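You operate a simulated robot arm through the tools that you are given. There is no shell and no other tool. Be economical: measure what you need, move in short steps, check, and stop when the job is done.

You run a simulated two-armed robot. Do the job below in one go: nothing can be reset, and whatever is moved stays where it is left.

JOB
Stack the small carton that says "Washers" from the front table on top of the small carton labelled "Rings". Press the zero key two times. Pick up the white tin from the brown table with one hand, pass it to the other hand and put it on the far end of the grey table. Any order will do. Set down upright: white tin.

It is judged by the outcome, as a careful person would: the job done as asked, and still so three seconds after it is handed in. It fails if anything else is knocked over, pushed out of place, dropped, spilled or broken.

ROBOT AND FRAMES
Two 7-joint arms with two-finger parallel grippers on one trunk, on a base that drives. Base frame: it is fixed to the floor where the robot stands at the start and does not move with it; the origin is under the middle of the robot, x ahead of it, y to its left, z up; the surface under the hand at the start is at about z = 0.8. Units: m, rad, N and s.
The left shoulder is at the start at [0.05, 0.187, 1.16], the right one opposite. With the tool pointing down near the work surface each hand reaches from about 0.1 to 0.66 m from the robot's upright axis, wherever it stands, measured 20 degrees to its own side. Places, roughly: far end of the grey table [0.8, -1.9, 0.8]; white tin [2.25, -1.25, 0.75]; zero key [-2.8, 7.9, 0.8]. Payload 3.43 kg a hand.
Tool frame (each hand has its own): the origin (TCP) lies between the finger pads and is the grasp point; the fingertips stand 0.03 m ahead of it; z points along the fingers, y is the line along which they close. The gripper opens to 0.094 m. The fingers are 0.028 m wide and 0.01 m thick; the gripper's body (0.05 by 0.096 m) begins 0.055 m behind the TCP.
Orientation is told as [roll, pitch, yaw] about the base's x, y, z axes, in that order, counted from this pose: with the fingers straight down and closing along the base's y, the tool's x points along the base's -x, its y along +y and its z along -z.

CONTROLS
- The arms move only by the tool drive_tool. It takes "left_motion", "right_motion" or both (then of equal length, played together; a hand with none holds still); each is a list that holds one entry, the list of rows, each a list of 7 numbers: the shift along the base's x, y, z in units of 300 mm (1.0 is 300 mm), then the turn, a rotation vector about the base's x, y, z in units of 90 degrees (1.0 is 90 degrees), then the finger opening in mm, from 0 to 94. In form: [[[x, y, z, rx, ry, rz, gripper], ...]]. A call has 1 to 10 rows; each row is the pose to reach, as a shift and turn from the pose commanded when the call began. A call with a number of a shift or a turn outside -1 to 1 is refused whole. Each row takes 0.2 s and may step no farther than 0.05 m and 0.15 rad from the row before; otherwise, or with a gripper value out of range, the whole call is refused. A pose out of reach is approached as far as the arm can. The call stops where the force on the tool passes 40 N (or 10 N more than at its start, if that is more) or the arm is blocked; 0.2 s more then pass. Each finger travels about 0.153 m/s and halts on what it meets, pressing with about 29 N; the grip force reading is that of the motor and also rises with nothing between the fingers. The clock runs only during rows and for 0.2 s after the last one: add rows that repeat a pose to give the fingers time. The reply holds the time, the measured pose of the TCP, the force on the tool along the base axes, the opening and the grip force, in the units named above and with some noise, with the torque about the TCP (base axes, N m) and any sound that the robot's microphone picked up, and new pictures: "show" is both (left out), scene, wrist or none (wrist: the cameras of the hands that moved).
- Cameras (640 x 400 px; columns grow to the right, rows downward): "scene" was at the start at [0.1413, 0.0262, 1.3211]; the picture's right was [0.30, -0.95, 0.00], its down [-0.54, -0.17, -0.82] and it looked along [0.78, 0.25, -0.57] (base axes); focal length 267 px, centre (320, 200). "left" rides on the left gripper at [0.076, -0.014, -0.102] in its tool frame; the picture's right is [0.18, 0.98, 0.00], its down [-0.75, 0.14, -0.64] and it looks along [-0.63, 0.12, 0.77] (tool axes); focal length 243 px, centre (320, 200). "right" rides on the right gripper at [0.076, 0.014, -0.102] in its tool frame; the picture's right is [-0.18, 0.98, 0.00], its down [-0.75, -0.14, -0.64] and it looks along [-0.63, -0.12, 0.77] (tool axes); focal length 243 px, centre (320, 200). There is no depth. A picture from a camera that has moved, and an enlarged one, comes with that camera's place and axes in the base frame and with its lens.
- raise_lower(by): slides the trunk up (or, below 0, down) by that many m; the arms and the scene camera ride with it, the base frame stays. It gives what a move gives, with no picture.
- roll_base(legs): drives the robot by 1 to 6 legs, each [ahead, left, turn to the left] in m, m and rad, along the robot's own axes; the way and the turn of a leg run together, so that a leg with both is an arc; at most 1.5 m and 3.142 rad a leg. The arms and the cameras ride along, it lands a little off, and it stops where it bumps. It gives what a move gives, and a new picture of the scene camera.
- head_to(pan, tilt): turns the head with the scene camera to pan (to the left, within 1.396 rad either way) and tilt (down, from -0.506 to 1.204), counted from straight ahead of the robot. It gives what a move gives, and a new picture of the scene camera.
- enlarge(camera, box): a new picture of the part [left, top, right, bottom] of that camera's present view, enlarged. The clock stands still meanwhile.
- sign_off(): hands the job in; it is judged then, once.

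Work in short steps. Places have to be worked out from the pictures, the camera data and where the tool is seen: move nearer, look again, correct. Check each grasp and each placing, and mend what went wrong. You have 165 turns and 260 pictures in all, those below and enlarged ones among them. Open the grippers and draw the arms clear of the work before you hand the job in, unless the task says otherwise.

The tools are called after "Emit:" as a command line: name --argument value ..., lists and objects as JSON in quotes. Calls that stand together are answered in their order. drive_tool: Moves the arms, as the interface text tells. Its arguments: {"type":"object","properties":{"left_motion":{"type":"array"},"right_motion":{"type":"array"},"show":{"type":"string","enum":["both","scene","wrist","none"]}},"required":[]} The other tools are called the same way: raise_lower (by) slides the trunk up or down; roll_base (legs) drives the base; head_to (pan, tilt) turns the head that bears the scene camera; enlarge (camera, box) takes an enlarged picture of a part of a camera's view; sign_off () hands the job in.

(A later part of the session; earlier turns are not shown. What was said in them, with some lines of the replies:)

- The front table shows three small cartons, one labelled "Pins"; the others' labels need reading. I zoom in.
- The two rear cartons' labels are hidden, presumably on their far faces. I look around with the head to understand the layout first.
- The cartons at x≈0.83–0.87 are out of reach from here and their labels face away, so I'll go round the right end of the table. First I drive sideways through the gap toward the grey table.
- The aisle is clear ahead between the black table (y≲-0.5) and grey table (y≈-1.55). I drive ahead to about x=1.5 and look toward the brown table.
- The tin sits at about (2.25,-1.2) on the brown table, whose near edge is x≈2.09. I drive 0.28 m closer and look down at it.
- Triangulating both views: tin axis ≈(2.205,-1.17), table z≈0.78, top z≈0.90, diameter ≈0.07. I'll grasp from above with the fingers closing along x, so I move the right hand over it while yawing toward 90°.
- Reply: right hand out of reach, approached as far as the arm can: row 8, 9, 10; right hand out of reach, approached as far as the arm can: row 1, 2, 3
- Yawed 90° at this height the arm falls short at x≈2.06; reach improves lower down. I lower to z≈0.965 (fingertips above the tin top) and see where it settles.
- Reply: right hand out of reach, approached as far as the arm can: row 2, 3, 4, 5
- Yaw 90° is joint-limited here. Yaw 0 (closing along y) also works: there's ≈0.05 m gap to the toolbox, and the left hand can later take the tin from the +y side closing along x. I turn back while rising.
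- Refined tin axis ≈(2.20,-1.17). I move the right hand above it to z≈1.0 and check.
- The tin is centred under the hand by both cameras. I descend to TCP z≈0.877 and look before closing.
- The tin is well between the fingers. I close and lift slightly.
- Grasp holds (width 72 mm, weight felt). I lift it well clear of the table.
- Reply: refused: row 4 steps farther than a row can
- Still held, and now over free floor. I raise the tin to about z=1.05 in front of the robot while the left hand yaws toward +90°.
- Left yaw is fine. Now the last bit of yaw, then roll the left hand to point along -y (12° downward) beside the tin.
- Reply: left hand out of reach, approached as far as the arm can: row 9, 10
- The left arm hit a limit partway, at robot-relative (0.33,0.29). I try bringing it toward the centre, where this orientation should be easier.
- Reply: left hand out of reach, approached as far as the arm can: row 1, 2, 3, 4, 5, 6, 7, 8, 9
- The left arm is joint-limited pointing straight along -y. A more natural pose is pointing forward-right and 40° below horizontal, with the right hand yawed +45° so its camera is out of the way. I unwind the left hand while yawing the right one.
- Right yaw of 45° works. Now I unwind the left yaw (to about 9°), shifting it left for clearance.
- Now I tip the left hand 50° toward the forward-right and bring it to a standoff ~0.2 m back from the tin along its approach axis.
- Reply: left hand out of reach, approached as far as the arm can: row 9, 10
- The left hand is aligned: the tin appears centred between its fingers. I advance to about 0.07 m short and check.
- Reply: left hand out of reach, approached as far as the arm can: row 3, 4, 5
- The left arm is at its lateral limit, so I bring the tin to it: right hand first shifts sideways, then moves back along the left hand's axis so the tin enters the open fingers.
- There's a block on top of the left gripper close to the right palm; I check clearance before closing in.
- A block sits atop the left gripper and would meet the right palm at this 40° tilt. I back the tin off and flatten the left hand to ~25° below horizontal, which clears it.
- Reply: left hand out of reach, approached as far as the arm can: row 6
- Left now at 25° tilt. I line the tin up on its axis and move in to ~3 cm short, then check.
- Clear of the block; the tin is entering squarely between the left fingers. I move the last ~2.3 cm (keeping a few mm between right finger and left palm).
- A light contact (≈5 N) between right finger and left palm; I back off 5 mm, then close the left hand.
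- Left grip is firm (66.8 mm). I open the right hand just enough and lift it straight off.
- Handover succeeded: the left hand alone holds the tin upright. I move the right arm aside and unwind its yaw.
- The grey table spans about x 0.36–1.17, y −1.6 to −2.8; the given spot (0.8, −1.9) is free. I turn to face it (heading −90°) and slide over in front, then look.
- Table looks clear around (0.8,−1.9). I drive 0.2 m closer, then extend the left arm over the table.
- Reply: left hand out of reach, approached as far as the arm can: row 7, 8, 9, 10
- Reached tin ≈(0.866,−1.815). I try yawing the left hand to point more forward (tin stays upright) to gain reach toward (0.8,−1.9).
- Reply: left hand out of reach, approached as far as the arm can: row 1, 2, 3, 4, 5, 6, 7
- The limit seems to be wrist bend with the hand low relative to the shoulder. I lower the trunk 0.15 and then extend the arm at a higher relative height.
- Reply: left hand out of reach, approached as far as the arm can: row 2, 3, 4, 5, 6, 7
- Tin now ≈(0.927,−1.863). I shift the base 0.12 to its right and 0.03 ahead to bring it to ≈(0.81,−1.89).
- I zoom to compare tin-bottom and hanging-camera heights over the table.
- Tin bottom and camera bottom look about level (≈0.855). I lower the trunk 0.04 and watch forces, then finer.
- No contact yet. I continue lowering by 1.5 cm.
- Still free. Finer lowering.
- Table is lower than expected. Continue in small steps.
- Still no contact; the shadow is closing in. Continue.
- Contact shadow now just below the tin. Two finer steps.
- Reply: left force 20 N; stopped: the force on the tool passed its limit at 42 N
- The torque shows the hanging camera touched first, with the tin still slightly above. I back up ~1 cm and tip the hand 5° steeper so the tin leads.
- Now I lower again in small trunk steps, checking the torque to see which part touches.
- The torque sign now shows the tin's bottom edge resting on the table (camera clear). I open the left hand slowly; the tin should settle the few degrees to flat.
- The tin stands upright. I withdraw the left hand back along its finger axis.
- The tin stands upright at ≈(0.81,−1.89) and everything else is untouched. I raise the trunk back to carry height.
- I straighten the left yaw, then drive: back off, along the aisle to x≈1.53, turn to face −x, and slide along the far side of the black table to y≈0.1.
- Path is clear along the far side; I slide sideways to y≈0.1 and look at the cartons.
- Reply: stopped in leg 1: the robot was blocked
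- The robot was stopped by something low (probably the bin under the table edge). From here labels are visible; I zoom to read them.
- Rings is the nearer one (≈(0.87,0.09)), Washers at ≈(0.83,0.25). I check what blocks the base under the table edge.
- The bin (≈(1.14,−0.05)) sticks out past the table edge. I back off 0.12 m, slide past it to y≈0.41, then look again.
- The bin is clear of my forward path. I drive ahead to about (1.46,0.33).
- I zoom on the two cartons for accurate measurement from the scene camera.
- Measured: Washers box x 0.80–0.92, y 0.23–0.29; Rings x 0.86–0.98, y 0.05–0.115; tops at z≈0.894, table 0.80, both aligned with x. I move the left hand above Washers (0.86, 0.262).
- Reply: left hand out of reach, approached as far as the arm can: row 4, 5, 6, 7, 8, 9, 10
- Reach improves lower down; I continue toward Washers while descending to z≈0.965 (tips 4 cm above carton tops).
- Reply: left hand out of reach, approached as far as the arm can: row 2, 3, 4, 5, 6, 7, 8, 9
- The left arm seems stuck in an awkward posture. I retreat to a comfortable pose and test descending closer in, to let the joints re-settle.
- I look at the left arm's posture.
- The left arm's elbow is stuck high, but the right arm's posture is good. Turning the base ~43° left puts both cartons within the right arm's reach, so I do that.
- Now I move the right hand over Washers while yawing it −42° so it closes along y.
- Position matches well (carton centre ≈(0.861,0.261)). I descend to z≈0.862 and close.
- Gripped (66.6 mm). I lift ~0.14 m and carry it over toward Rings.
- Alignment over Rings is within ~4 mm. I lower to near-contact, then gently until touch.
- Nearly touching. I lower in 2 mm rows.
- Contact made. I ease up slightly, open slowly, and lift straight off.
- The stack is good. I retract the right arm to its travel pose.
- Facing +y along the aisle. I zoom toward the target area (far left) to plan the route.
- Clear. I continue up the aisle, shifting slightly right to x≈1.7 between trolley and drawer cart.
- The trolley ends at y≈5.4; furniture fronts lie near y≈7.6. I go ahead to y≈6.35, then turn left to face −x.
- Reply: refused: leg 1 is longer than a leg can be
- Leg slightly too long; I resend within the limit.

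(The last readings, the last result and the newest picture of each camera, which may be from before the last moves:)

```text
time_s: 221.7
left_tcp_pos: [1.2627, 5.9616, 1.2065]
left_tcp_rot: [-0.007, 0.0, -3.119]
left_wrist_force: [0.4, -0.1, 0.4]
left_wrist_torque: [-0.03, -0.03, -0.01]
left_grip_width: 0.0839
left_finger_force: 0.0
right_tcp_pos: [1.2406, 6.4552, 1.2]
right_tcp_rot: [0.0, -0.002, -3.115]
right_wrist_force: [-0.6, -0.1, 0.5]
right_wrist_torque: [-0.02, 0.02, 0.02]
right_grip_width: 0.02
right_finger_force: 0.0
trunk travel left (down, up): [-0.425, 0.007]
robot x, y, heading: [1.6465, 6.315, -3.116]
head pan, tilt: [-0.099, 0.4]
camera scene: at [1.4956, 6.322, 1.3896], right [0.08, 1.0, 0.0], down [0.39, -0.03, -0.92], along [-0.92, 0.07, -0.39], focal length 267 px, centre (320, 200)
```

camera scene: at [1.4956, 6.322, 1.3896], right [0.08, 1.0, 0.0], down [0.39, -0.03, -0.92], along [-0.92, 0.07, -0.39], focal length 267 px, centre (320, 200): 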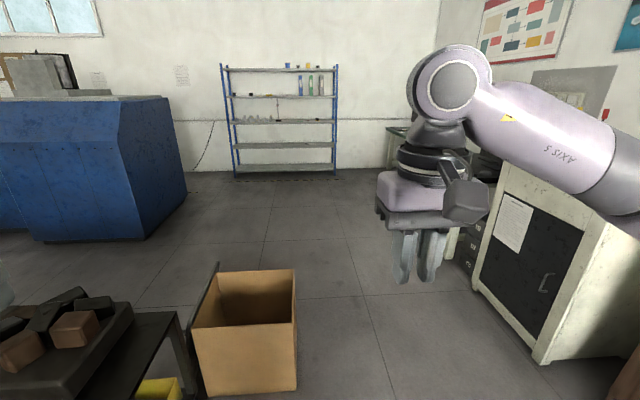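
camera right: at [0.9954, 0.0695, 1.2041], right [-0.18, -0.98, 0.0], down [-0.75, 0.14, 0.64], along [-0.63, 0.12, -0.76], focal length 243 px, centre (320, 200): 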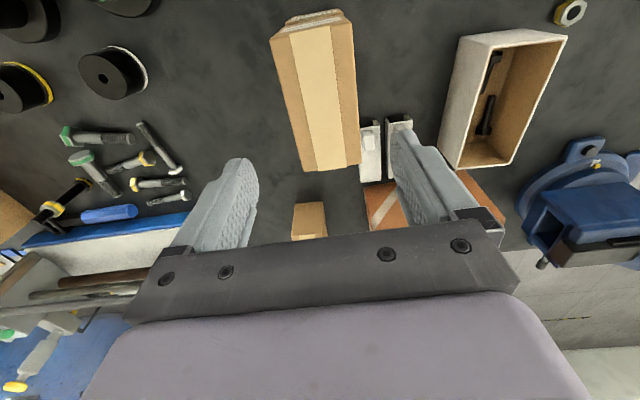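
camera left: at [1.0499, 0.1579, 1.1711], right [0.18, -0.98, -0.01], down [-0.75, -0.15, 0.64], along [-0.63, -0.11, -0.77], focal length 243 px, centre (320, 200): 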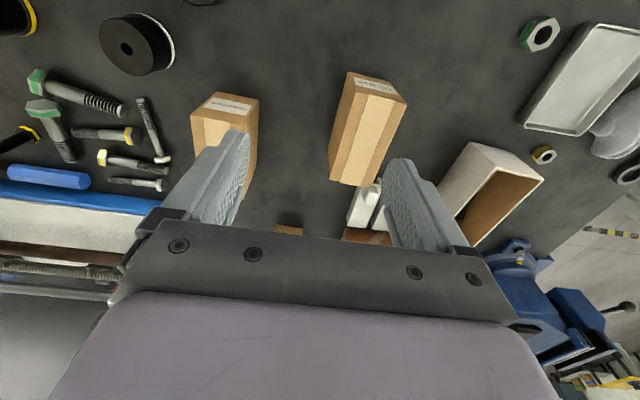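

A cardboard box at the trolley end reaches y≈6.3, and cabinets start at y≈7.57. I shift right to y≈6.92 and drive along −x in steps.

Emit:
roll_base --legs '[[0, -0.6, -0.025], [1.4, 0, 0]]'

```text
time_s: 234.1
left_tcp_pos: [-0.1576, 6.5641, 1.2079]
left_tcp_rot: [-0.008, 0.0, -3.136]
left_wrist_force: [0.2, -0.3, 0.5]
left_wrist_torque: [0.03, -0.02, 0.0]
left_grip_width: 0.0843
left_finger_force: 0.1
right_tcp_pos: [-0.1724, 7.0577, 1.2005]
right_tcp_rot: [0.0, -0.002, -3.132]
right_wrist_force: [-0.1, -0.1, -0.4]
right_wrist_torque: [0.03, -0.02, 0.02]
right_grip_width: 0.02
right_finger_force: 0.0
trunk travel left (down, up): [-0.425, 0.007]
robot x, y, heading: [0.2337, 6.9129, -3.128]
head pan, tilt: [-0.099, 0.4]
camera scene: at [0.0809, 6.9208, 1.3896], right [0.09, 1.0, 0.0], down [0.39, -0.04, -0.92], along [-0.92, 0.08, -0.39], focal length 267 px, centre (320, 200)
```

scene: 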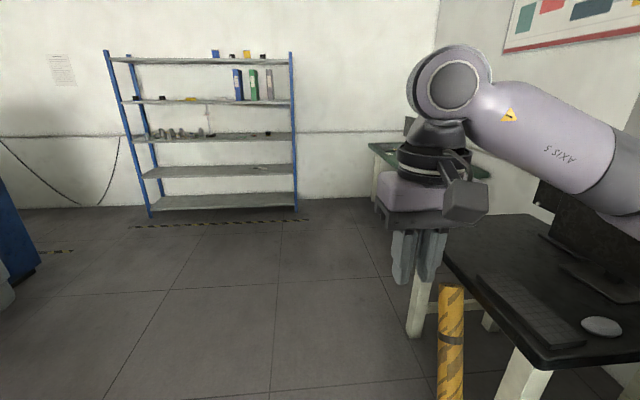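

A keyboard desk and leaning yellow pole are on the right (pole foot ≈(−0.43,7.53), clear). I continue 1.45 m ahead and look right.

Emit:
roll_base --legs '[[1.45, 0, 0]]'

Emit:
head_to --pan -0.6 --tilt 0.4

```text
time_s: 241.3
left_tcp_pos: [-1.6052, 6.5376, 1.2077]
left_tcp_rot: [-0.007, 0.001, -3.123]
left_wrist_force: [0.4, -0.3, -0.5]
left_wrist_torque: [-0.01, 0.0, 0.01]
left_grip_width: 0.084
left_finger_force: 0.1
right_tcp_pos: [-1.6264, 7.0316, 1.2009]
right_tcp_rot: [0.0, -0.003, -3.118]
right_wrist_force: [-0.7, -0.3, 0.2]
right_wrist_torque: [0.01, -0.01, 0.04]
right_grip_width: 0.02
right_finger_force: 0.2
trunk travel left (down, up): [-0.425, 0.007]
robot x, y, heading: [-1.2192, 6.8899, -3.121]
head pan, tilt: [-0.099, 0.4]
camera scene: at [-1.3714, 6.8974, 1.3896], right [0.08, 1.0, 0.0], down [0.39, -0.03, -0.92], along [-0.92, 0.07, -0.39], focal length 267 px, centre (320, 200)
```

scene: 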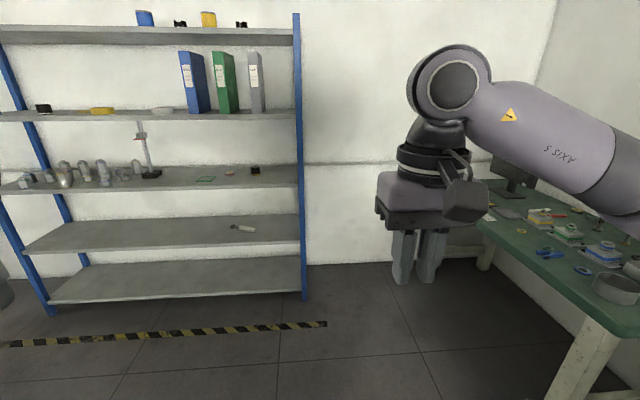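

```text
time_s: 242.2
left_tcp_pos: [-1.6061, 6.5381, 1.2079]
left_tcp_rot: [-0.008, 0.001, -3.124]
left_wrist_force: [-0.3, 0.3, -1.4]
left_wrist_torque: [0.02, -0.03, -0.02]
left_grip_width: 0.0843
left_finger_force: 0.0
right_tcp_pos: [-1.6259, 7.0309, 1.201]
right_tcp_rot: [0.001, -0.003, -3.119]
right_wrist_force: [-0.1, -0.3, 0.2]
right_wrist_torque: [0.01, 0.0, -0.06]
right_grip_width: 0.0197
right_finger_force: 0.0
trunk travel left (down, up): [-0.425, 0.007]
robot x, y, heading: [-1.2152, 6.8929, -3.119]
head pan, tilt: [-0.6, 0.4]
camera scene: at [-1.3564, 6.9408, 1.3896], right [0.55, 0.84, 0.0], down [0.33, -0.21, -0.92], along [-0.77, 0.5, -0.39], focal length 267 px, centre (320, 200)
```

scene: 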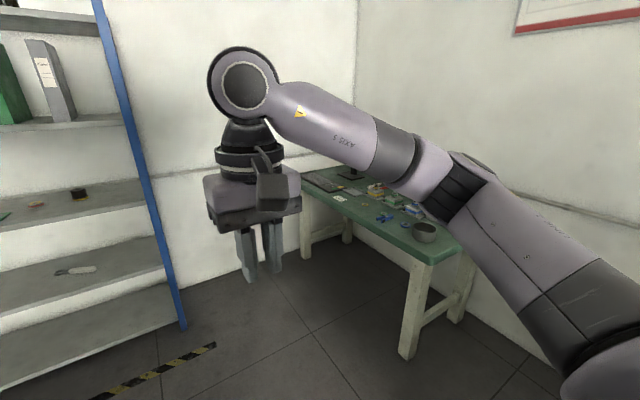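

The bench (front y≈7.7, x −1.8…−2.9) has the keyboard at its left end; a shelf post stands at ≈(−2.86,6.9). I move to ≈(−1.97,7.2) and turn to face the bench.

Emit:
roll_base --legs '[[0.75, -0.28, 0], [0, 0, -1.55]]'

Emit:
head_to --pan 0.6 --tilt 0.55

```text
time_s: 250.4
left_tcp_pos: [-2.342, 7.5392, 1.2074]
left_tcp_rot: [-0.008, 0.0, 1.605]
left_wrist_force: [-0.1, -0.3, 0.7]
left_wrist_torque: [-0.01, -0.01, -0.01]
left_grip_width: 0.084
left_finger_force: 0.1
right_tcp_pos: [-1.8466, 7.568, 1.2014]
right_tcp_rot: [0.001, -0.003, 1.607]
right_wrist_force: [-0.3, 0.0, -0.1]
right_wrist_torque: [-0.01, 0.01, 0.02]
right_grip_width: 0.02
right_finger_force: 0.0
trunk travel left (down, up): [-0.425, 0.007]
robot x, y, heading: [-1.9805, 7.1591, 1.609]
head pan, tilt: [-0.6, 0.4]
camera scene: at [-1.9344, 7.2947, 1.3896], right [0.84, -0.54, 0.0], down [-0.21, -0.33, -0.92], along [0.49, 0.78, -0.39], focal length 267 px, centre (320, 200)
```

scene: 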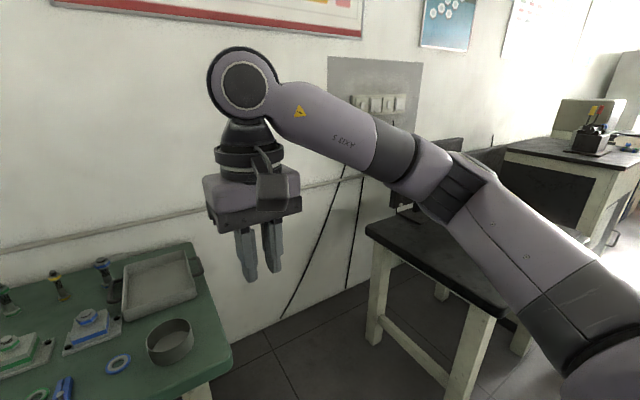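

```text
time_s: 251.8
left_tcp_pos: [-2.3414, 7.5395, 1.2068]
left_tcp_rot: [-0.007, 0.0, 1.605]
left_wrist_force: [-0.1, 0.7, 0.5]
left_wrist_torque: [0.02, -0.01, 0.02]
left_grip_width: 0.084
left_finger_force: 0.0
right_tcp_pos: [-1.8476, 7.5663, 1.2003]
right_tcp_rot: [0.0, -0.002, 1.608]
right_wrist_force: [-0.5, 0.3, -0.6]
right_wrist_torque: [0.0, -0.01, -0.01]
right_grip_width: 0.02
right_finger_force: 0.0
trunk travel left (down, up): [-0.425, 0.007]
robot x, y, heading: [-1.98, 7.1599, 1.605]
head pan, tilt: [0.6, 0.55]
camera scene: at [-2.0374, 7.2887, 1.3759], right [0.8, 0.59, 0.0], down [0.31, -0.42, -0.85], along [-0.51, 0.69, -0.52], focal length 267 px, centre (320, 200)
```

scene: 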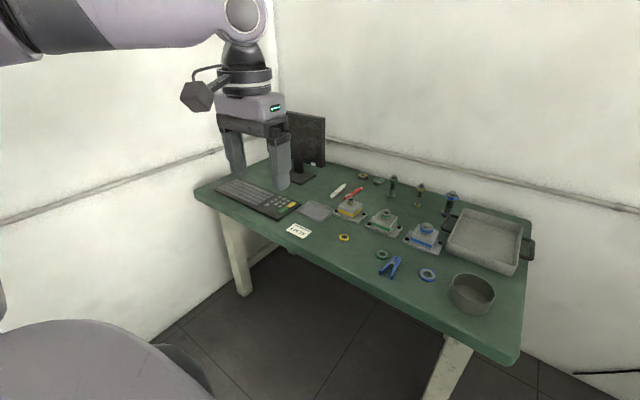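

The keyboard with coloured keys is visible. I zoom in.

Emit:
enlarge --camera "scene" --box '[200, 165, 350, 245]'

```text
4.27 times, centred on (275, 205) of scene
camera zoom: at [-2.0374, 7.2887, 1.3759], right [0.8, 0.59, 0.0], down [0.31, -0.42, -0.85], along [-0.51, 0.69, -0.52], focal length 1141 px, centre (512, 179)
```

zoom: 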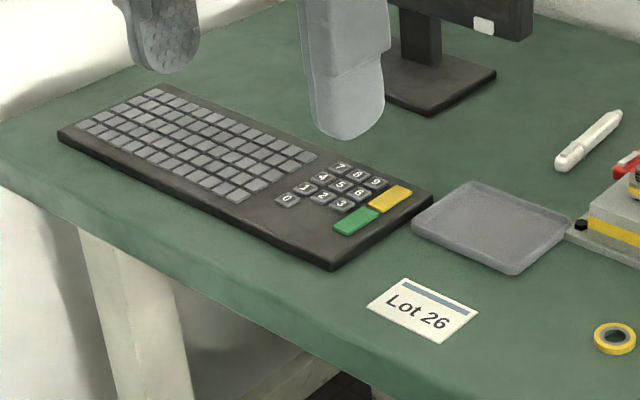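

The keypad's 0 sits at ≈(−2.72,7.875), pitch ≈23 mm, keyboard aligned with x. I position at ≈(−2.4,7.4) facing 135° so the right arm reaches it with the left elbow clear of shelf and wall.

Emit:
roll_base --legs '[[0, 0, 0.75], [0.44, 0.128, 0]]'

Emit:
head_to --pan -0.1 --tilt 0.85

```text
time_s: 256.5
left_tcp_pos: [-2.9111, 7.3907, 1.2074]
left_tcp_rot: [-0.007, 0.002, 2.375]
left_wrist_force: [0.1, 0.1, -0.4]
left_wrist_torque: [-0.03, 0.0, 0.02]
left_grip_width: 0.0841
left_finger_force: 0.0
right_tcp_pos: [-2.5777, 7.7543, 1.2006]
right_tcp_rot: [-0.001, -0.003, 2.377]
right_wrist_force: [-0.1, -0.1, 1.3]
right_wrist_torque: [0.03, 0.01, -0.03]
right_grip_width: 0.0197
right_finger_force: 0.0
trunk travel left (down, up): [-0.425, 0.007]
robot x, y, heading: [-2.388, 7.369, 2.38]
head pan, tilt: [0.6, 0.55]
camera scene: at [-2.52, 7.423, 1.3758], right [0.16, 0.99, 0.0], down [0.52, -0.09, -0.85], along [-0.84, 0.14, -0.52], focal length 267 px, centre (320, 200)
```

scene: 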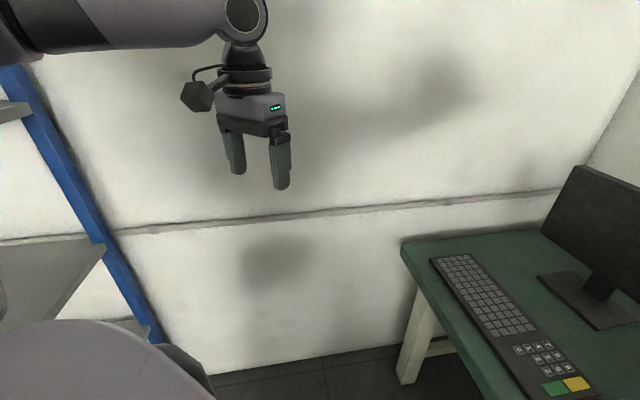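

```text
time_s: 257.6
left_tcp_pos: [-2.9128, 7.3913, 1.2075]
left_tcp_rot: [-0.008, 0.001, 2.376]
left_wrist_force: [0.2, 0.1, -0.1]
left_wrist_torque: [0.0, 0.02, -0.01]
left_grip_width: 0.0842
left_finger_force: 0.1
right_tcp_pos: [-2.576, 7.7543, 1.2007]
right_tcp_rot: [-0.001, -0.003, 2.379]
right_wrist_force: [-0.2, -0.2, 0.1]
right_wrist_torque: [-0.01, 0.03, -0.01]
right_grip_width: 0.02
right_finger_force: 0.0
trunk travel left (down, up): [-0.425, 0.007]
robot x, y, heading: [-2.3844, 7.3669, 2.378]
head pan, tilt: [-0.099, 0.85]
camera scene: at [-2.4819, 7.4675, 1.3505], right [0.76, 0.65, 0.0], down [0.49, -0.57, -0.66], along [-0.43, 0.5, -0.75], focal length 267 px, centre (320, 200)
```

scene: 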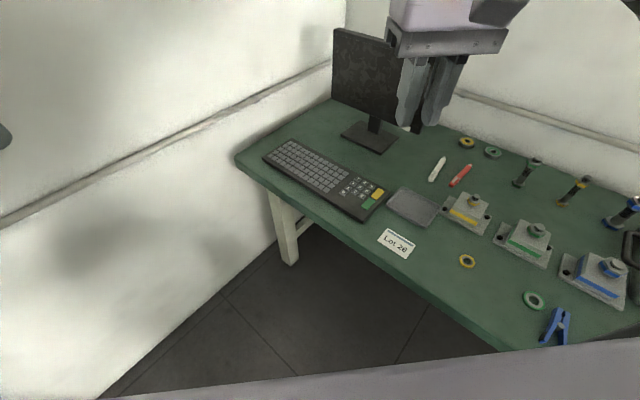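

I zoom on the keypad from scene and view with the right wrist camera.

Emit:
enlarge --camera "scene" --box '[325, 165, 395, 225]'

Emit:
enlarge --camera "right" --box '[0, 0, 640, 400]'

```text
6.67 times, centred on (360, 195) of scene
camera zoom: at [-2.4819, 7.4675, 1.3505], right [0.76, 0.65, 0.0], down [0.49, -0.57, -0.66], along [-0.43, 0.5, -0.75], focal length 1782 px, centre (53, 233)
```

zoom: 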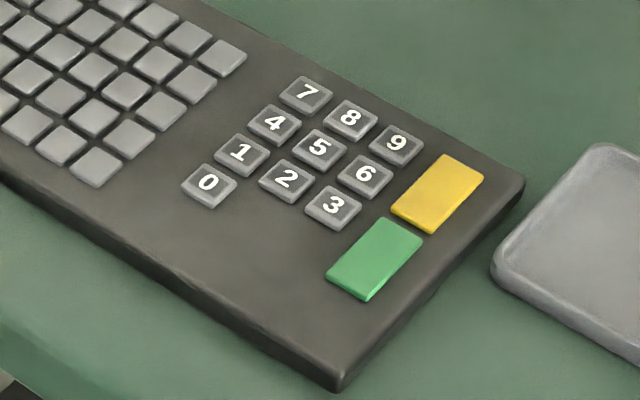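

```text
1.00 times, centred on (320, 200) of right (not enlarged: the box is as wide or as high as the picture)
camera zoom: at [-2.5318, 7.6915, 1.3035], right [-0.81, -0.58, 0.0], down [-0.45, 0.62, 0.64], along [-0.38, 0.52, -0.77], focal length 243 px, centre (320, 200)
```

zoom: 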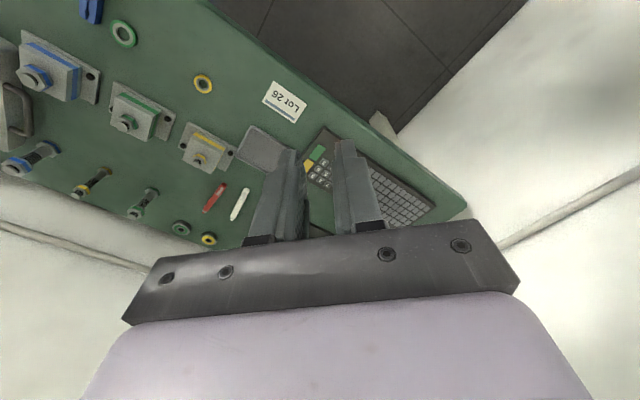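

I move the right hand above the keypad (z≈1.0), yawing so the closed fingers close along x, then check with the wrist camera.

Emit:
drive_tool --right_motion '[[[-0.07, 0.05, -0.05, 0, 0, -0.05, 0], [-0.14, 0.1, -0.11, 0, 0, -0.1, 0], [-0.21, 0.16, -0.17, 0, 0, -0.15, 0], [-0.28, 0.22, -0.24, 0, 0, -0.2, 0], [-0.35, 0.28, -0.31, 0, 0, -0.25, 0], [-0.42, 0.33, -0.38, 0, 0, -0.3, 0], [-0.49, 0.39, -0.45, 0, 0, -0.36, 0], [-0.56, 0.45, -0.53, 0, 0, -0.42, 0], [-0.63, 0.5, -0.6, 0, 0, -0.47, 0], [-0.7, 0.55, -0.667, 0, 0, -0.514, 0]]]'

```text
time_s: 259.8
left_tcp_pos: [-2.912, 7.3904, 1.207]
left_tcp_rot: [-0.009, 0.0, 2.375]
left_wrist_force: [-0.4, 0.0, 0.2]
left_wrist_torque: [0.01, 0.01, -0.02]
left_grip_width: 0.0837
left_finger_force: 0.1
right_tcp_pos: [-2.747, 7.8924, 1.0024]
right_tcp_rot: [0.0, -0.004, 1.588]
right_wrist_force: [-0.4, 0.3, -0.7]
right_wrist_torque: [0.02, 0.01, 0.01]
right_grip_width: 0.0
right_finger_force: 29.2
right hand out of reach, approached as far as the arm can: row 9, 10
trunk travel left (down, up): [-0.425, 0.007]
robot x, y, heading: [-2.3882, 7.3693, 2.381]
head pan, tilt: [-0.099, 0.85]
camera scene: at [-2.4821, 7.4673, 1.3505], right [0.76, 0.65, 0.0], down [0.49, -0.57, -0.66], along [-0.43, 0.5, -0.75], focal length 267 px, centre (320, 200)
camera right: at [-2.7613, 7.8165, 1.1057], right [-0.99, 0.17, 0.0], down [0.13, 0.75, 0.64], along [0.11, 0.64, -0.76], focal length 243 px, centre (320, 200)
```

scene: 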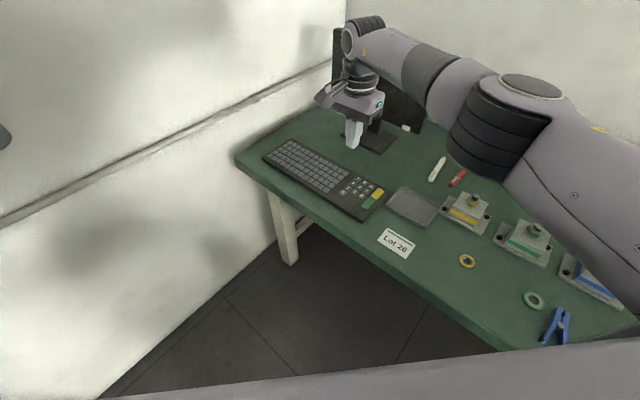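
right: 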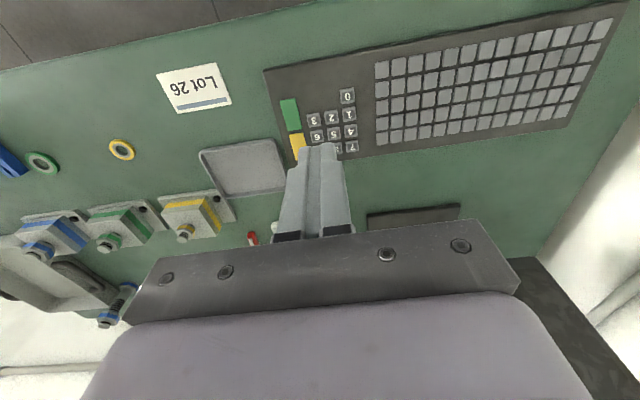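

The 0 key triangulates to ≈(−2.779,7.925), slightly beyond current reach. I nudge the base 5 cm ahead, which brings the hand right over it.

Emit:
roll_base --legs '[[0.05, 0, 0]]'

Emit:
enlarge --camera "right" --box '[220, 20, 440, 200]'

```text
time_s: 260.7
left_tcp_pos: [-2.9491, 7.4255, 1.2075]
left_tcp_rot: [-0.007, 0.0, 2.376]
left_wrist_force: [-0.6, -0.1, 0.8]
left_wrist_torque: [-0.01, -0.02, 0.0]
left_grip_width: 0.0839
left_finger_force: 0.0
right_tcp_pos: [-2.7846, 7.9292, 1.0032]
right_tcp_rot: [0.0, -0.001, 1.585]
right_wrist_force: [-0.8, 0.2, -1.5]
right_wrist_torque: [-0.04, -0.05, 0.05]
right_grip_width: 0.0
right_finger_force: 29.6
trunk travel left (down, up): [-0.425, 0.007]
robot x, y, heading: [-2.4232, 7.4038, 2.378]
head pan, tilt: [-0.099, 0.85]
camera scene: at [-2.5189, 7.503, 1.3503], right [0.76, 0.65, 0.0], down [0.49, -0.57, -0.66], along [-0.43, 0.5, -0.75], focal length 267 px, centre (320, 200)
```

scene: 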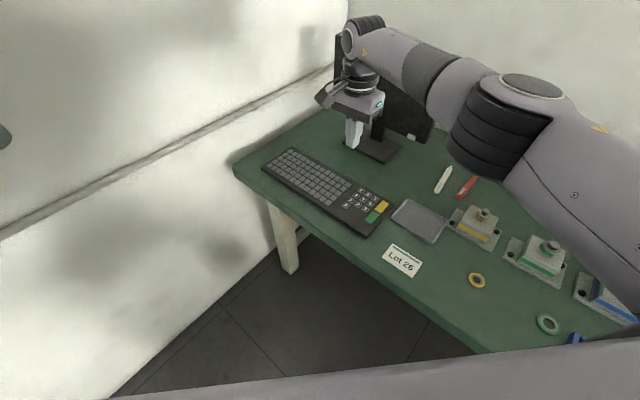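

```text
2.22 times, centred on (330, 110) of right
camera zoom: at [-2.7979, 7.8521, 1.1056], right [-0.99, 0.17, 0.0], down [0.13, 0.75, 0.64], along [0.11, 0.63, -0.77], focal length 539 px, centre (298, 400)
```

zoom: 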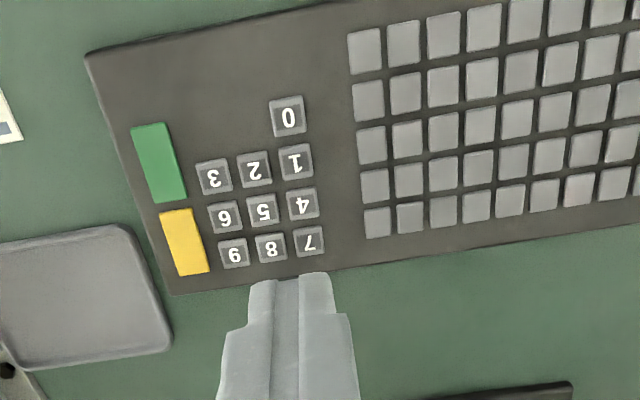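

0 key estimate refined to ≈(−2.780,7.921). I shift to (−2.780,7.918) and descend to tips ≈0.825, then inspect.

Emit:
drive_tool --right_motion '[[[0.015, -0.037, 0, 0, 0, 0, 0], [0.015, -0.037, -0.1, 0, 0, 0, 0], [0.015, -0.037, -0.2, 0, 0, 0, 0], [0.015, -0.037, -0.3, 0, 0, 0, 0], [0.015, -0.037, -0.4, 0, 0, 0, 0], [0.015, -0.037, -0.49, 0, 0, 0, 0], [0.015, -0.037, -0.49, 0, 0, 0, 0]]]' --show "wrist"

Emit:
enlarge --camera "scene" --box '[310, 120, 410, 230]'

Emit:
enlarge --camera "right" --box '[240, 60, 400, 190]'

```text
time_s: 262.3
left_tcp_pos: [-2.9484, 7.4258, 1.2082]
left_tcp_rot: [-0.008, -0.001, 2.374]
left_wrist_force: [-0.5, -0.4, -0.1]
left_wrist_torque: [-0.01, 0.01, -0.01]
left_grip_width: 0.0837
left_finger_force: 0.0
right_tcp_pos: [-2.7709, 7.9086, 0.8583]
right_tcp_rot: [0.0, -0.002, 1.586]
right_wrist_force: [-0.2, -0.7, 0.6]
right_wrist_torque: [-0.02, -0.01, -0.01]
right_grip_width: 0.0
right_finger_force: 29.1
right hand out of reach, approached as far as the arm can: row 5, 6, 7
trunk travel left (down, up): [-0.425, 0.007]
robot x, y, heading: [-2.4235, 7.4018, 2.383]
head pan, tilt: [-0.099, 0.85]
camera right: at [-2.7846, 7.8327, 0.9611], right [-0.99, 0.17, 0.0], down [0.13, 0.75, 0.64], along [0.11, 0.64, -0.76], focal length 243 px, centre (320, 200)
```

right: 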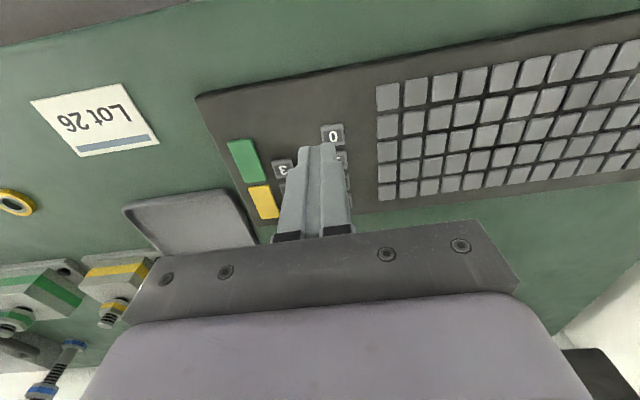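

```text
3.64 times, centred on (360, 175) of scene
camera zoom: at [-2.518, 7.5026, 1.3505], right [0.76, 0.65, 0.0], down [0.49, -0.57, -0.66], along [-0.43, 0.5, -0.75], focal length 972 px, centre (174, 291)
```

zoom: 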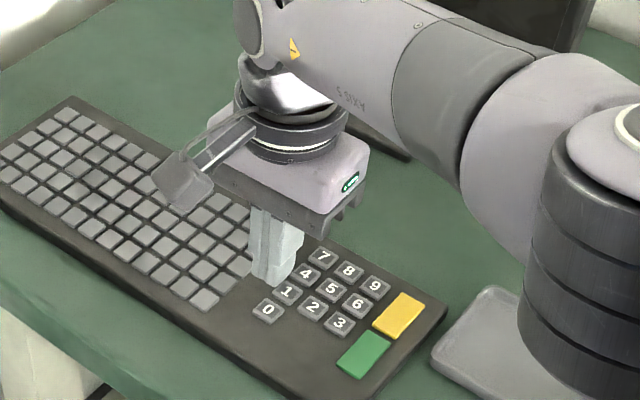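

```text
3.08 times, centred on (320, 125) of right
camera zoom: at [-2.7846, 7.8327, 0.9611], right [-0.99, 0.17, 0.0], down [0.13, 0.75, 0.64], along [0.11, 0.64, -0.76], focal length 746 px, centre (320, 431)
```

zoom: 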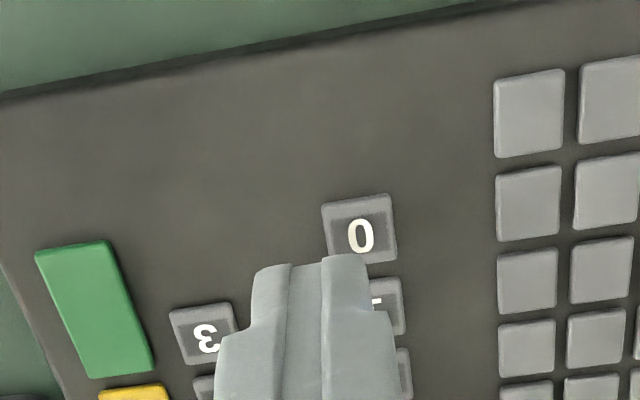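

The 0 key resolves to (−2.780,7.921,0.778) from two wrist views; the arm falls ~1 cm short at this height. I raise the hand 0.12, lower the trunk 0.12 to gain reach.

Emit:
drive_tool --right_motion '[[[0, 0, 0.1, 0, 0, 0, 0], [0, 0, 0.2, 0, 0, 0, 0], [0, 0, 0.3, 0, 0, 0, 0], [0, 0, 0.4, 0, 0, 0, 0], [-0.03, 0.03, 0.4, 0, 0, 0, 0], [-0.03, 0.03, 0.4, 0, 0, 0, 0]]]' --show "none"

Emit:
raise_lower --by -0.12

```text
time_s: 263.7
left_tcp_pos: [-2.947, 7.4258, 1.2087]
left_tcp_rot: [-0.008, 0.0, 2.375]
left_wrist_force: [-0.2, 0.7, -0.1]
left_wrist_torque: [-0.03, 0.05, 0.0]
left_grip_width: 0.0841
left_finger_force: 0.0
right_tcp_pos: [-2.7909, 7.9253, 0.9875]
right_tcp_rot: [0.026, -0.02, 1.59]
right_wrist_force: [0.0, -1.0, -0.4]
right_wrist_torque: [0.06, -0.01, 0.0]
right_grip_width: 0.0001
right_finger_force: 29.1
right hand out of reach, approached as far as the arm can: row 1, 2, 3, 4, 5, 6
trunk travel left (down, up): [-0.425, 0.007]
robot x, y, heading: [-2.426, 7.4049, 2.384]
head pan, tilt: [-0.099, 0.85]
```

```text
time_s: 265.2
left_tcp_pos: [-2.9476, 7.4248, 1.0876]
left_tcp_rot: [-0.005, -0.002, 2.375]
left_wrist_force: [-0.2, 0.1, 0.7]
left_wrist_torque: [-0.01, 0.0, -0.01]
left_grip_width: 0.084
left_finger_force: 0.0
right_tcp_pos: [-2.7924, 7.9251, 0.8689]
right_tcp_rot: [0.026, -0.023, 1.592]
right_wrist_force: [0.1, 0.0, -0.3]
right_wrist_torque: [-0.02, -0.03, -0.03]
right_grip_width: 0.0
right_finger_force: 28.9
trunk travel left (down, up): [-0.305, 0.127]
robot x, y, heading: [-2.4223, 7.4005, 2.379]
head pan, tilt: [-0.099, 0.85]
```

Now within reach. I correct to (−2.780,7.918) and lower to tips ≈0.80, then check alignment.

Emit:
drive_tool --right_motion '[[[0.02, -0.012, 0, -0.008, 0.007, 0, 0], [0.04, -0.023, 0, -0.0165, 0.0147, 0, 0], [0.04, -0.023, -0.06, -0.0165, 0.0147, 0, 0], [0.04, -0.023, -0.125, -0.0165, 0.0147, 0, 0], [0.04, -0.023, -0.125, -0.0165, 0.0147, 0, 0]]]' --show "none"

Emit:
enlarge --camera "right" --box '[240, 60, 400, 190]'

Emit:
enlarge --camera "scene" --box '[310, 120, 410, 230]'

```text
time_s: 266.4
left_tcp_pos: [-2.948, 7.4257, 1.088]
left_tcp_rot: [-0.007, 0.001, 2.376]
left_wrist_force: [0.1, 0.2, -0.1]
left_wrist_torque: [-0.01, 0.02, -0.01]
left_grip_width: 0.0841
left_finger_force: 0.1
right_tcp_pos: [-2.7789, 7.9203, 0.8285]
right_tcp_rot: [0.051, 0.004, 1.592]
right_wrist_force: [0.5, -0.2, -0.1]
right_wrist_torque: [0.01, 0.01, 0.03]
right_grip_width: 0.0003
right_finger_force: 28.9
trunk travel left (down, up): [-0.305, 0.127]
robot x, y, heading: [-2.4214, 7.4021, 2.377]
head pan, tilt: [-0.099, 0.85]
```

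```text
3.08 times, centred on (320, 125) of right
camera zoom: at [-2.7873, 7.8433, 0.9332], right [-0.99, 0.16, 0.05], down [0.16, 0.76, 0.63], along [0.07, 0.63, -0.77], focal length 746 px, centre (320, 431)
```

zoom: 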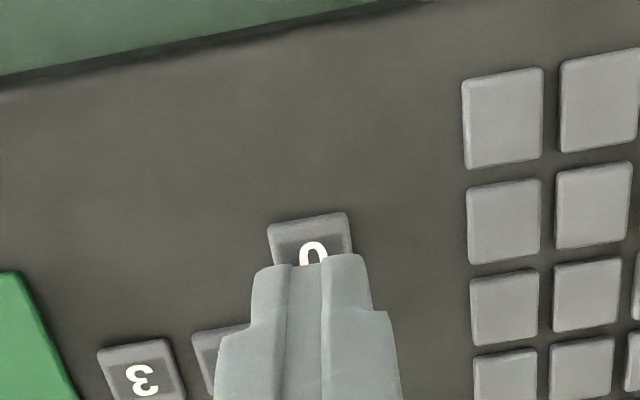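

```text
3.64 times, centred on (360, 175) of scene
camera zoom: at [-2.518, 7.5023, 1.2305], right [0.76, 0.65, 0.0], down [0.49, -0.57, -0.66], along [-0.43, 0.5, -0.75], focal length 972 px, centre (174, 291)
```

zoom: 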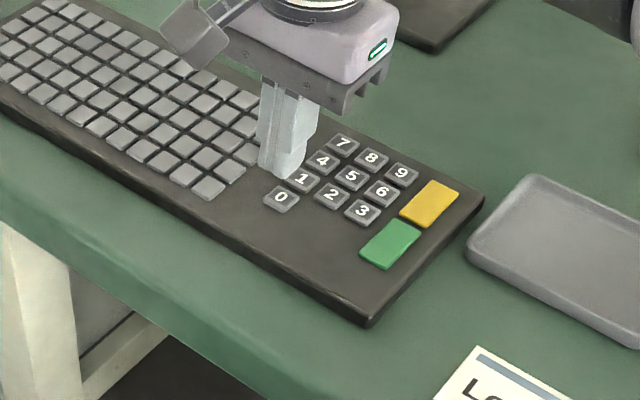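

Alignment is nearly there (a small tilt about y crept in). I remove the tilt and shift 5 mm toward −y so the tip stays clear of the 1 key.

Emit:
drive_tool --right_motion '[[[-0.004, -0.018, 0, 0, -0.0325, 0, 0], [-0.004, -0.018, -0.03, 0, -0.0325, 0, 0], [-0.004, -0.018, -0.03, 0, -0.0325, 0, 0]]]' --show "none"

Emit:
enlarge --camera "right" --box '[240, 60, 400, 190]'

Emit:
enlarge --camera "scene" --box '[320, 130, 390, 210]'

```text
time_s: 267.2
left_tcp_pos: [-2.9489, 7.4254, 1.0877]
left_tcp_rot: [-0.006, 0.001, 2.374]
left_wrist_force: [0.6, 0.0, -0.1]
left_wrist_torque: [0.01, 0.04, 0.0]
left_grip_width: 0.0841
left_finger_force: 0.0
right_tcp_pos: [-2.7796, 7.9135, 0.822]
right_tcp_rot: [-0.001, 0.006, 1.592]
right_wrist_force: [0.3, -0.5, 0.6]
right_wrist_torque: [-0.01, 0.05, -0.02]
right_grip_width: 0.0002
right_finger_force: 29.0
trunk travel left (down, up): [-0.305, 0.127]
robot x, y, heading: [-2.4238, 7.4012, 2.376]
head pan, tilt: [-0.099, 0.85]
```

```text
3.08 times, centred on (320, 125) of right
camera zoom: at [-2.7937, 7.838, 0.925], right [-0.99, 0.16, 0.0], down [0.12, 0.76, 0.64], along [0.11, 0.63, -0.77], focal length 746 px, centre (320, 431)
```

zoom: 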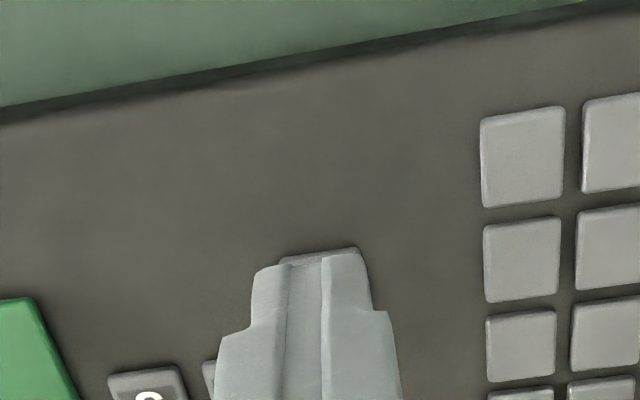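

```text
5.00 times, centred on (355, 170) of scene
camera zoom: at [-2.518, 7.5023, 1.2305], right [0.76, 0.65, 0.0], down [0.49, -0.57, -0.66], along [-0.43, 0.5, -0.75], focal length 1337 px, centre (145, 350)
```

zoom: 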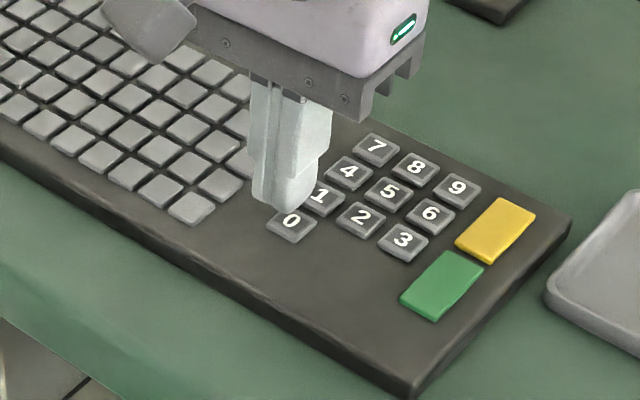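

Tip sits over the 0 key with margin to the 1 key. I press down in small steps, watching force and sound.

Emit:
drive_tool --right_motion '[[[-0.004, 0, -0.025, 0, 0, 0, 0], [-0.004, 0, -0.04, 0, 0, 0, 0], [-0.004, 0, -0.05, 0, 0, 0, 0]]]' --show "none"

Emit:
enlarge --camera "scene" --box '[320, 130, 390, 210]'

```text
time_s: 268.0
left_tcp_pos: [-2.9474, 7.4257, 1.0879]
left_tcp_rot: [-0.007, 0.0, 2.375]
left_wrist_force: [0.3, 0.4, 0.1]
left_wrist_torque: [-0.01, 0.02, 0.01]
left_grip_width: 0.0841
left_finger_force: 0.1
right_tcp_pos: [-2.7827, 7.9136, 0.8072]
right_tcp_rot: [-0.002, 0.004, 1.592]
right_wrist_force: [-0.8, 0.2, -0.5]
right_wrist_torque: [0.0, 0.0, -0.01]
right_grip_width: 0.0001
right_finger_force: 29.1
trunk travel left (down, up): [-0.305, 0.127]
robot x, y, heading: [-2.4221, 7.4031, 2.38]
head pan, tilt: [-0.099, 0.85]
```

```text
5.00 times, centred on (355, 170) of scene
camera zoom: at [-2.5181, 7.5023, 1.2305], right [0.76, 0.65, 0.0], down [0.49, -0.57, -0.66], along [-0.43, 0.5, -0.75], focal length 1337 px, centre (145, 350)
```

zoom: 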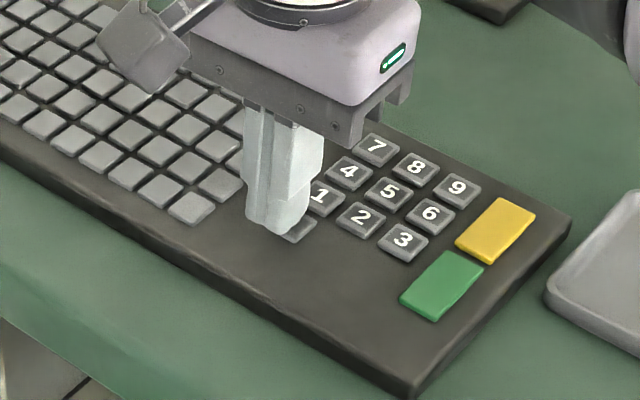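

Not yet in contact, and the tip drifted ~3 mm toward −x; I correct x by +4 mm and look again.

Emit:
drive_tool --right_motion '[[[0.013, 0, 0, 0, 0, 0, 0], [0.013, 0, 0, 0, 0, 0, 0]]]' --show "none"

Emit:
enlarge --camera "scene" --box '[330, 145, 380, 200]'

Emit:
enlarge --camera "right" --box '[260, 80, 380, 180]'

```text
time_s: 268.6
left_tcp_pos: [-2.9478, 7.4254, 1.0872]
left_tcp_rot: [-0.007, 0.001, 2.375]
left_wrist_force: [0.3, 0.1, -0.2]
left_wrist_torque: [0.02, 0.0, -0.01]
left_grip_width: 0.0842
left_finger_force: 0.0
right_tcp_pos: [-2.7775, 7.9114, 0.8065]
right_tcp_rot: [-0.002, 0.005, 1.592]
right_wrist_force: [0.8, 0.8, 0.5]
right_wrist_torque: [0.02, -0.02, 0.01]
right_grip_width: 0.0
right_finger_force: 29.2
trunk travel left (down, up): [-0.305, 0.127]
robot x, y, heading: [-2.422, 7.4006, 2.382]
head pan, tilt: [-0.099, 0.85]
```

```text
7.27 times, centred on (355, 172) of scene
camera zoom: at [-2.5181, 7.5023, 1.2305], right [0.76, 0.65, 0.0], down [0.49, -0.57, -0.66], along [-0.43, 0.5, -0.75], focal length 1944 px, centre (66, 400)
```

zoom: 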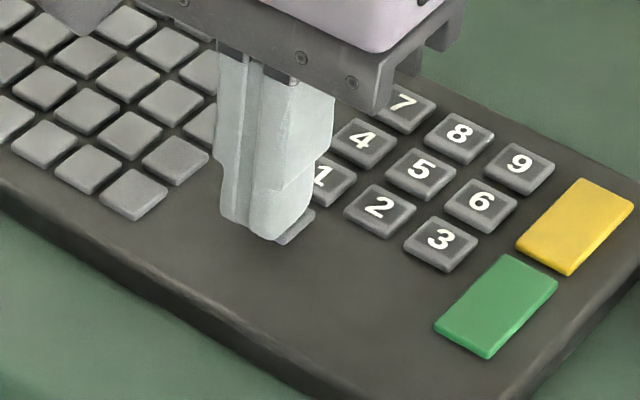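

```text
4.00 times, centred on (320, 130) of right
camera zoom: at [-2.7918, 7.8365, 0.9099], right [-0.99, 0.16, 0.0], down [0.12, 0.76, 0.64], along [0.11, 0.63, -0.77], focal length 970 px, centre (320, 480)
```

zoom: 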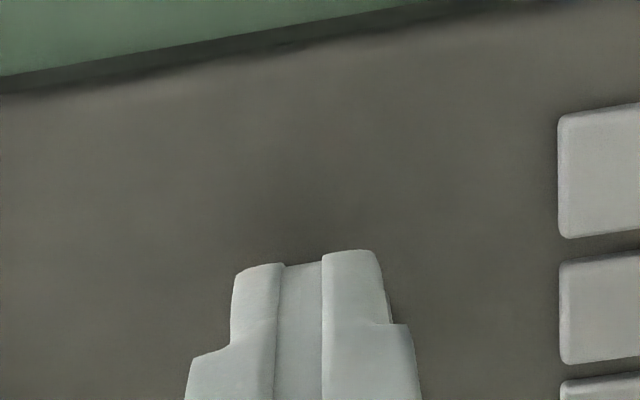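

Wrist geometry puts the tip within ~2 mm of the key centre in x. I shift +3 mm in y and continue down a few millimetres.

Emit:
drive_tool --right_motion '[[[-0.005, 0.01, 0, 0, 0, 0, 0], [-0.005, 0.01, -0.01, 0, 0, 0, 0], [-0.005, 0.01, -0.01, 0, 0, 0, 0]]]' --show "none"

Emit:
drive_tool --right_motion '[[[0, 0, -0.01, 0, 0, 0, 0], [0, 0, -0.01, 0, 0, 0, 0]]]' --show "none"

```text
time_s: 269.4
left_tcp_pos: [-2.9477, 7.425, 1.0879]
left_tcp_rot: [-0.007, 0.0, 2.376]
left_wrist_force: [0.1, -1.3, 0.3]
left_wrist_torque: [-0.01, 0.0, 0.03]
left_grip_width: 0.084
left_finger_force: 0.0
right_tcp_pos: [-2.78, 7.9158, 0.8037]
right_tcp_rot: [-0.003, 0.004, 1.592]
right_wrist_force: [0.8, 0.7, -0.5]
right_wrist_torque: [-0.02, 0.01, 0.02]
right_grip_width: 0.0
right_finger_force: 28.3
trunk travel left (down, up): [-0.305, 0.127]
robot x, y, heading: [-2.4239, 7.401, 2.379]
head pan, tilt: [-0.099, 0.85]
```

```text
time_s: 270.0
left_tcp_pos: [-2.9479, 7.4244, 1.0872]
left_tcp_rot: [-0.006, 0.0, 2.374]
left_wrist_force: [-0.1, 0.6, 0.2]
left_wrist_torque: [0.01, 0.0, -0.03]
left_grip_width: 0.0842
left_finger_force: 0.1
right_tcp_pos: [-2.7791, 7.9161, 0.8007]
right_tcp_rot: [-0.001, 0.007, 1.589]
right_wrist_force: [0.0, -0.1, -0.8]
right_wrist_torque: [-0.01, 0.01, 0.0]
right_grip_width: 0.0
right_finger_force: 28.8
trunk travel left (down, up): [-0.305, 0.127]
robot x, y, heading: [-2.4265, 7.4058, 2.378]
head pan, tilt: [-0.099, 0.85]
```

Still free at tip ≈0.771. Look again and continue.

Emit:
drive_tool --right_motion '[[[0, 0, -0.01, 0, 0, 0, 0], [0, 0, -0.01, 0, 0, 0, 0]]]' --show "none"

Emit:
enlarge --camera "scene" --box '[330, 145, 380, 200]'

Emit:
enlarge --camera "right" --box '[260, 80, 380, 180]'

```text
time_s: 270.6
left_tcp_pos: [-2.949, 7.4254, 1.0881]
left_tcp_rot: [-0.007, -0.002, 2.375]
left_wrist_force: [0.1, -0.2, 0.1]
left_wrist_torque: [0.02, 0.02, -0.05]
left_grip_width: 0.0841
left_finger_force: 0.0
right_tcp_pos: [-2.7793, 7.916, 0.7994]
right_tcp_rot: [-0.002, 0.003, 1.59]
right_wrist_force: [2.3, 1.7, 4.5]
right_wrist_torque: [0.1, -0.05, -0.01]
right_grip_width: 0.0
right_finger_force: 29.0
trunk travel left (down, up): [-0.305, 0.127]
robot x, y, heading: [-2.4213, 7.4041, 2.378]
head pan, tilt: [-0.099, 0.85]
heard: click
```

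```text
7.27 times, centred on (355, 172) of scene
camera zoom: at [-2.5176, 7.502, 1.2306], right [0.76, 0.65, 0.0], down [0.49, -0.57, -0.66], along [-0.43, 0.5, -0.75], focal length 1944 px, centre (66, 400)
```

zoom: 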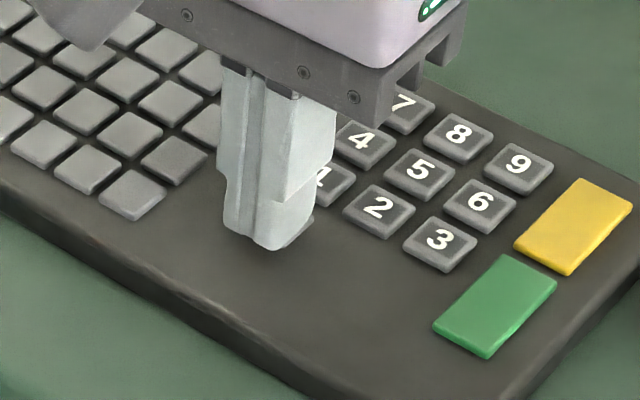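

```text
4.00 times, centred on (320, 130) of right
camera zoom: at [-2.7925, 7.8404, 0.9017], right [-0.99, 0.16, 0.0], down [0.13, 0.76, 0.64], along [0.11, 0.63, -0.77], focal length 970 px, centre (320, 480)
```

zoom: 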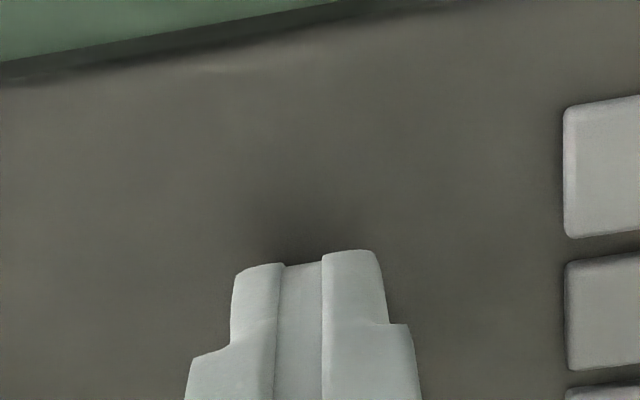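

Click heard with light force — first press. I lift 1 cm to release.

Emit:
drive_tool --right_motion '[[[0, 0, 0.02, 0, 0, 0, 0], [0, 0, 0.04, 0, 0, 0, 0], [0, 0, 0.04, 0, 0, 0, 0]]]' --show "none"

```text
time_s: 271.4
left_tcp_pos: [-2.9481, 7.4255, 1.0883]
left_tcp_rot: [-0.006, -0.001, 2.378]
left_wrist_force: [1.0, -0.4, 0.2]
left_wrist_torque: [-0.03, 0.01, 0.0]
left_grip_width: 0.084
left_finger_force: 0.1
right_tcp_pos: [-2.7796, 7.9145, 0.8105]
right_tcp_rot: [-0.001, 0.005, 1.592]
right_wrist_force: [0.1, 0.5, -0.2]
right_wrist_torque: [0.04, -0.03, 0.01]
right_grip_width: 0.0
right_finger_force: 29.1
trunk travel left (down, up): [-0.305, 0.127]
robot x, y, heading: [-2.4279, 7.4035, 2.38]
head pan, tilt: [-0.099, 0.85]
```

Released. Second press to the same depth.

Emit:
drive_tool --right_motion '[[[0, 0.004, -0.02, 0, 0, 0, 0], [0, 0.004, -0.04, 0, 0, 0, 0], [0, 0.004, -0.04, 0, 0, 0, 0]]]' --show "none"

```text
time_s: 272.2
left_tcp_pos: [-2.9481, 7.4247, 1.0881]
left_tcp_rot: [-0.007, -0.001, 2.377]
left_wrist_force: [-0.8, 0.6, 0.4]
left_wrist_torque: [0.01, -0.01, 0.01]
left_grip_width: 0.0839
left_finger_force: 0.0
right_tcp_pos: [-2.78, 7.9176, 0.7985]
right_tcp_rot: [-0.002, 0.004, 1.59]
right_wrist_force: [1.2, 0.8, 4.5]
right_wrist_torque: [0.05, -0.05, -0.03]
right_grip_width: 0.0
right_finger_force: 28.5
trunk travel left (down, up): [-0.305, 0.127]
robot x, y, heading: [-2.422, 7.4025, 2.379]
head pan, tilt: [-0.099, 0.85]
heard: click
```

Second click heard. I lift the hand well clear and draw it back.

Emit:
drive_tool --right_motion '[[[0, 0, 0.05, 0, 0, 0, 0], [0, 0, 0.15, 0, 0, 0, 0], [0, 0, 0.28, 0, 0, 0, 0], [0, 0, 0.42, 0, 0, 0, 0], [0.06, -0.06, 0.55, 0, 0, 0.06, 0], [0.14, -0.14, 0.65, 0, 0, 0.12, 0], [0.23, -0.23, 0.72, 0, 0, 0.2, 0], [0.32, -0.32, 0.77, 0, 0, 0.28, 0], [0.42, -0.4, 0.8, 0, 0, 0.36, 20], [0.52, -0.46, 0.8, 0, 0, 0.44, 40]]]' --show "scene"

Emit:
enlarge --camera "scene" --box '[230, 40, 450, 260]'

```text
time_s: 274.4
left_tcp_pos: [-2.9476, 7.4248, 1.0877]
left_tcp_rot: [-0.007, 0.0, 2.375]
left_wrist_force: [0.0, -0.4, -0.7]
left_wrist_torque: [0.0, 0.0, 0.0]
left_grip_width: 0.0839
left_finger_force: 0.0
right_tcp_pos: [-2.621, 7.7795, 1.0365]
right_tcp_rot: [-0.003, 0.006, 2.283]
right_wrist_force: [-1.0, -0.7, 0.2]
right_wrist_torque: [-0.03, 0.0, 0.01]
right_grip_width: 0.0401
right_finger_force: 0.1
trunk travel left (down, up): [-0.305, 0.127]
robot x, y, heading: [-2.4247, 7.4036, 2.382]
head pan, tilt: [-0.099, 0.85]
camera scene: at [-2.5177, 7.5023, 1.2305], right [0.76, 0.65, 0.0], down [0.49, -0.57, -0.66], along [-0.43, 0.5, -0.75], focal length 267 px, centre (320, 200)
```

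scene: 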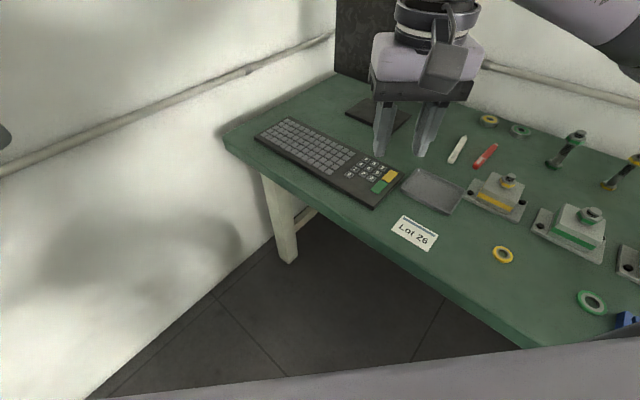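

```text
1.82 times, centred on (340, 150) of scene
camera zoom: at [-2.5177, 7.5023, 1.2305], right [0.76, 0.65, 0.0], down [0.49, -0.57, -0.66], along [-0.43, 0.5, -0.75], focal length 486 px, centre (284, 291)
```

zoom: 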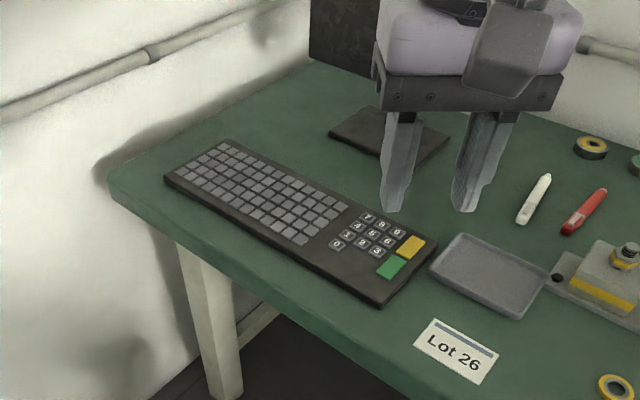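

Both presses registered and the keyboard is undisturbed; the tin stands at the given spot, the cartons are stacked, and the grippers are open and clear. I hand the job in.

Emit:
sign_off

```text
The job is handed in.
```

I did all three parts and handed the job in; two small risks are noted below.

- **Cartons:** "Washers" is stacked squarely on "Rings" on the front table.
- **Zero key:** I pressed it twice, and each press gave an audible click.
- **White tin:** I picked it up with the right hand, passed it in the air to the left, and set it upright on the grey table at about (0.81, -1.89). That is the spot you gave for the far end, but it is nearer the aisle end of the table than the end by the wall.

While I was driving round the front table, the base stopped against something low, most likely the bin under its far edge. The bin stayed upright, but I couldn't measure whether it moved.
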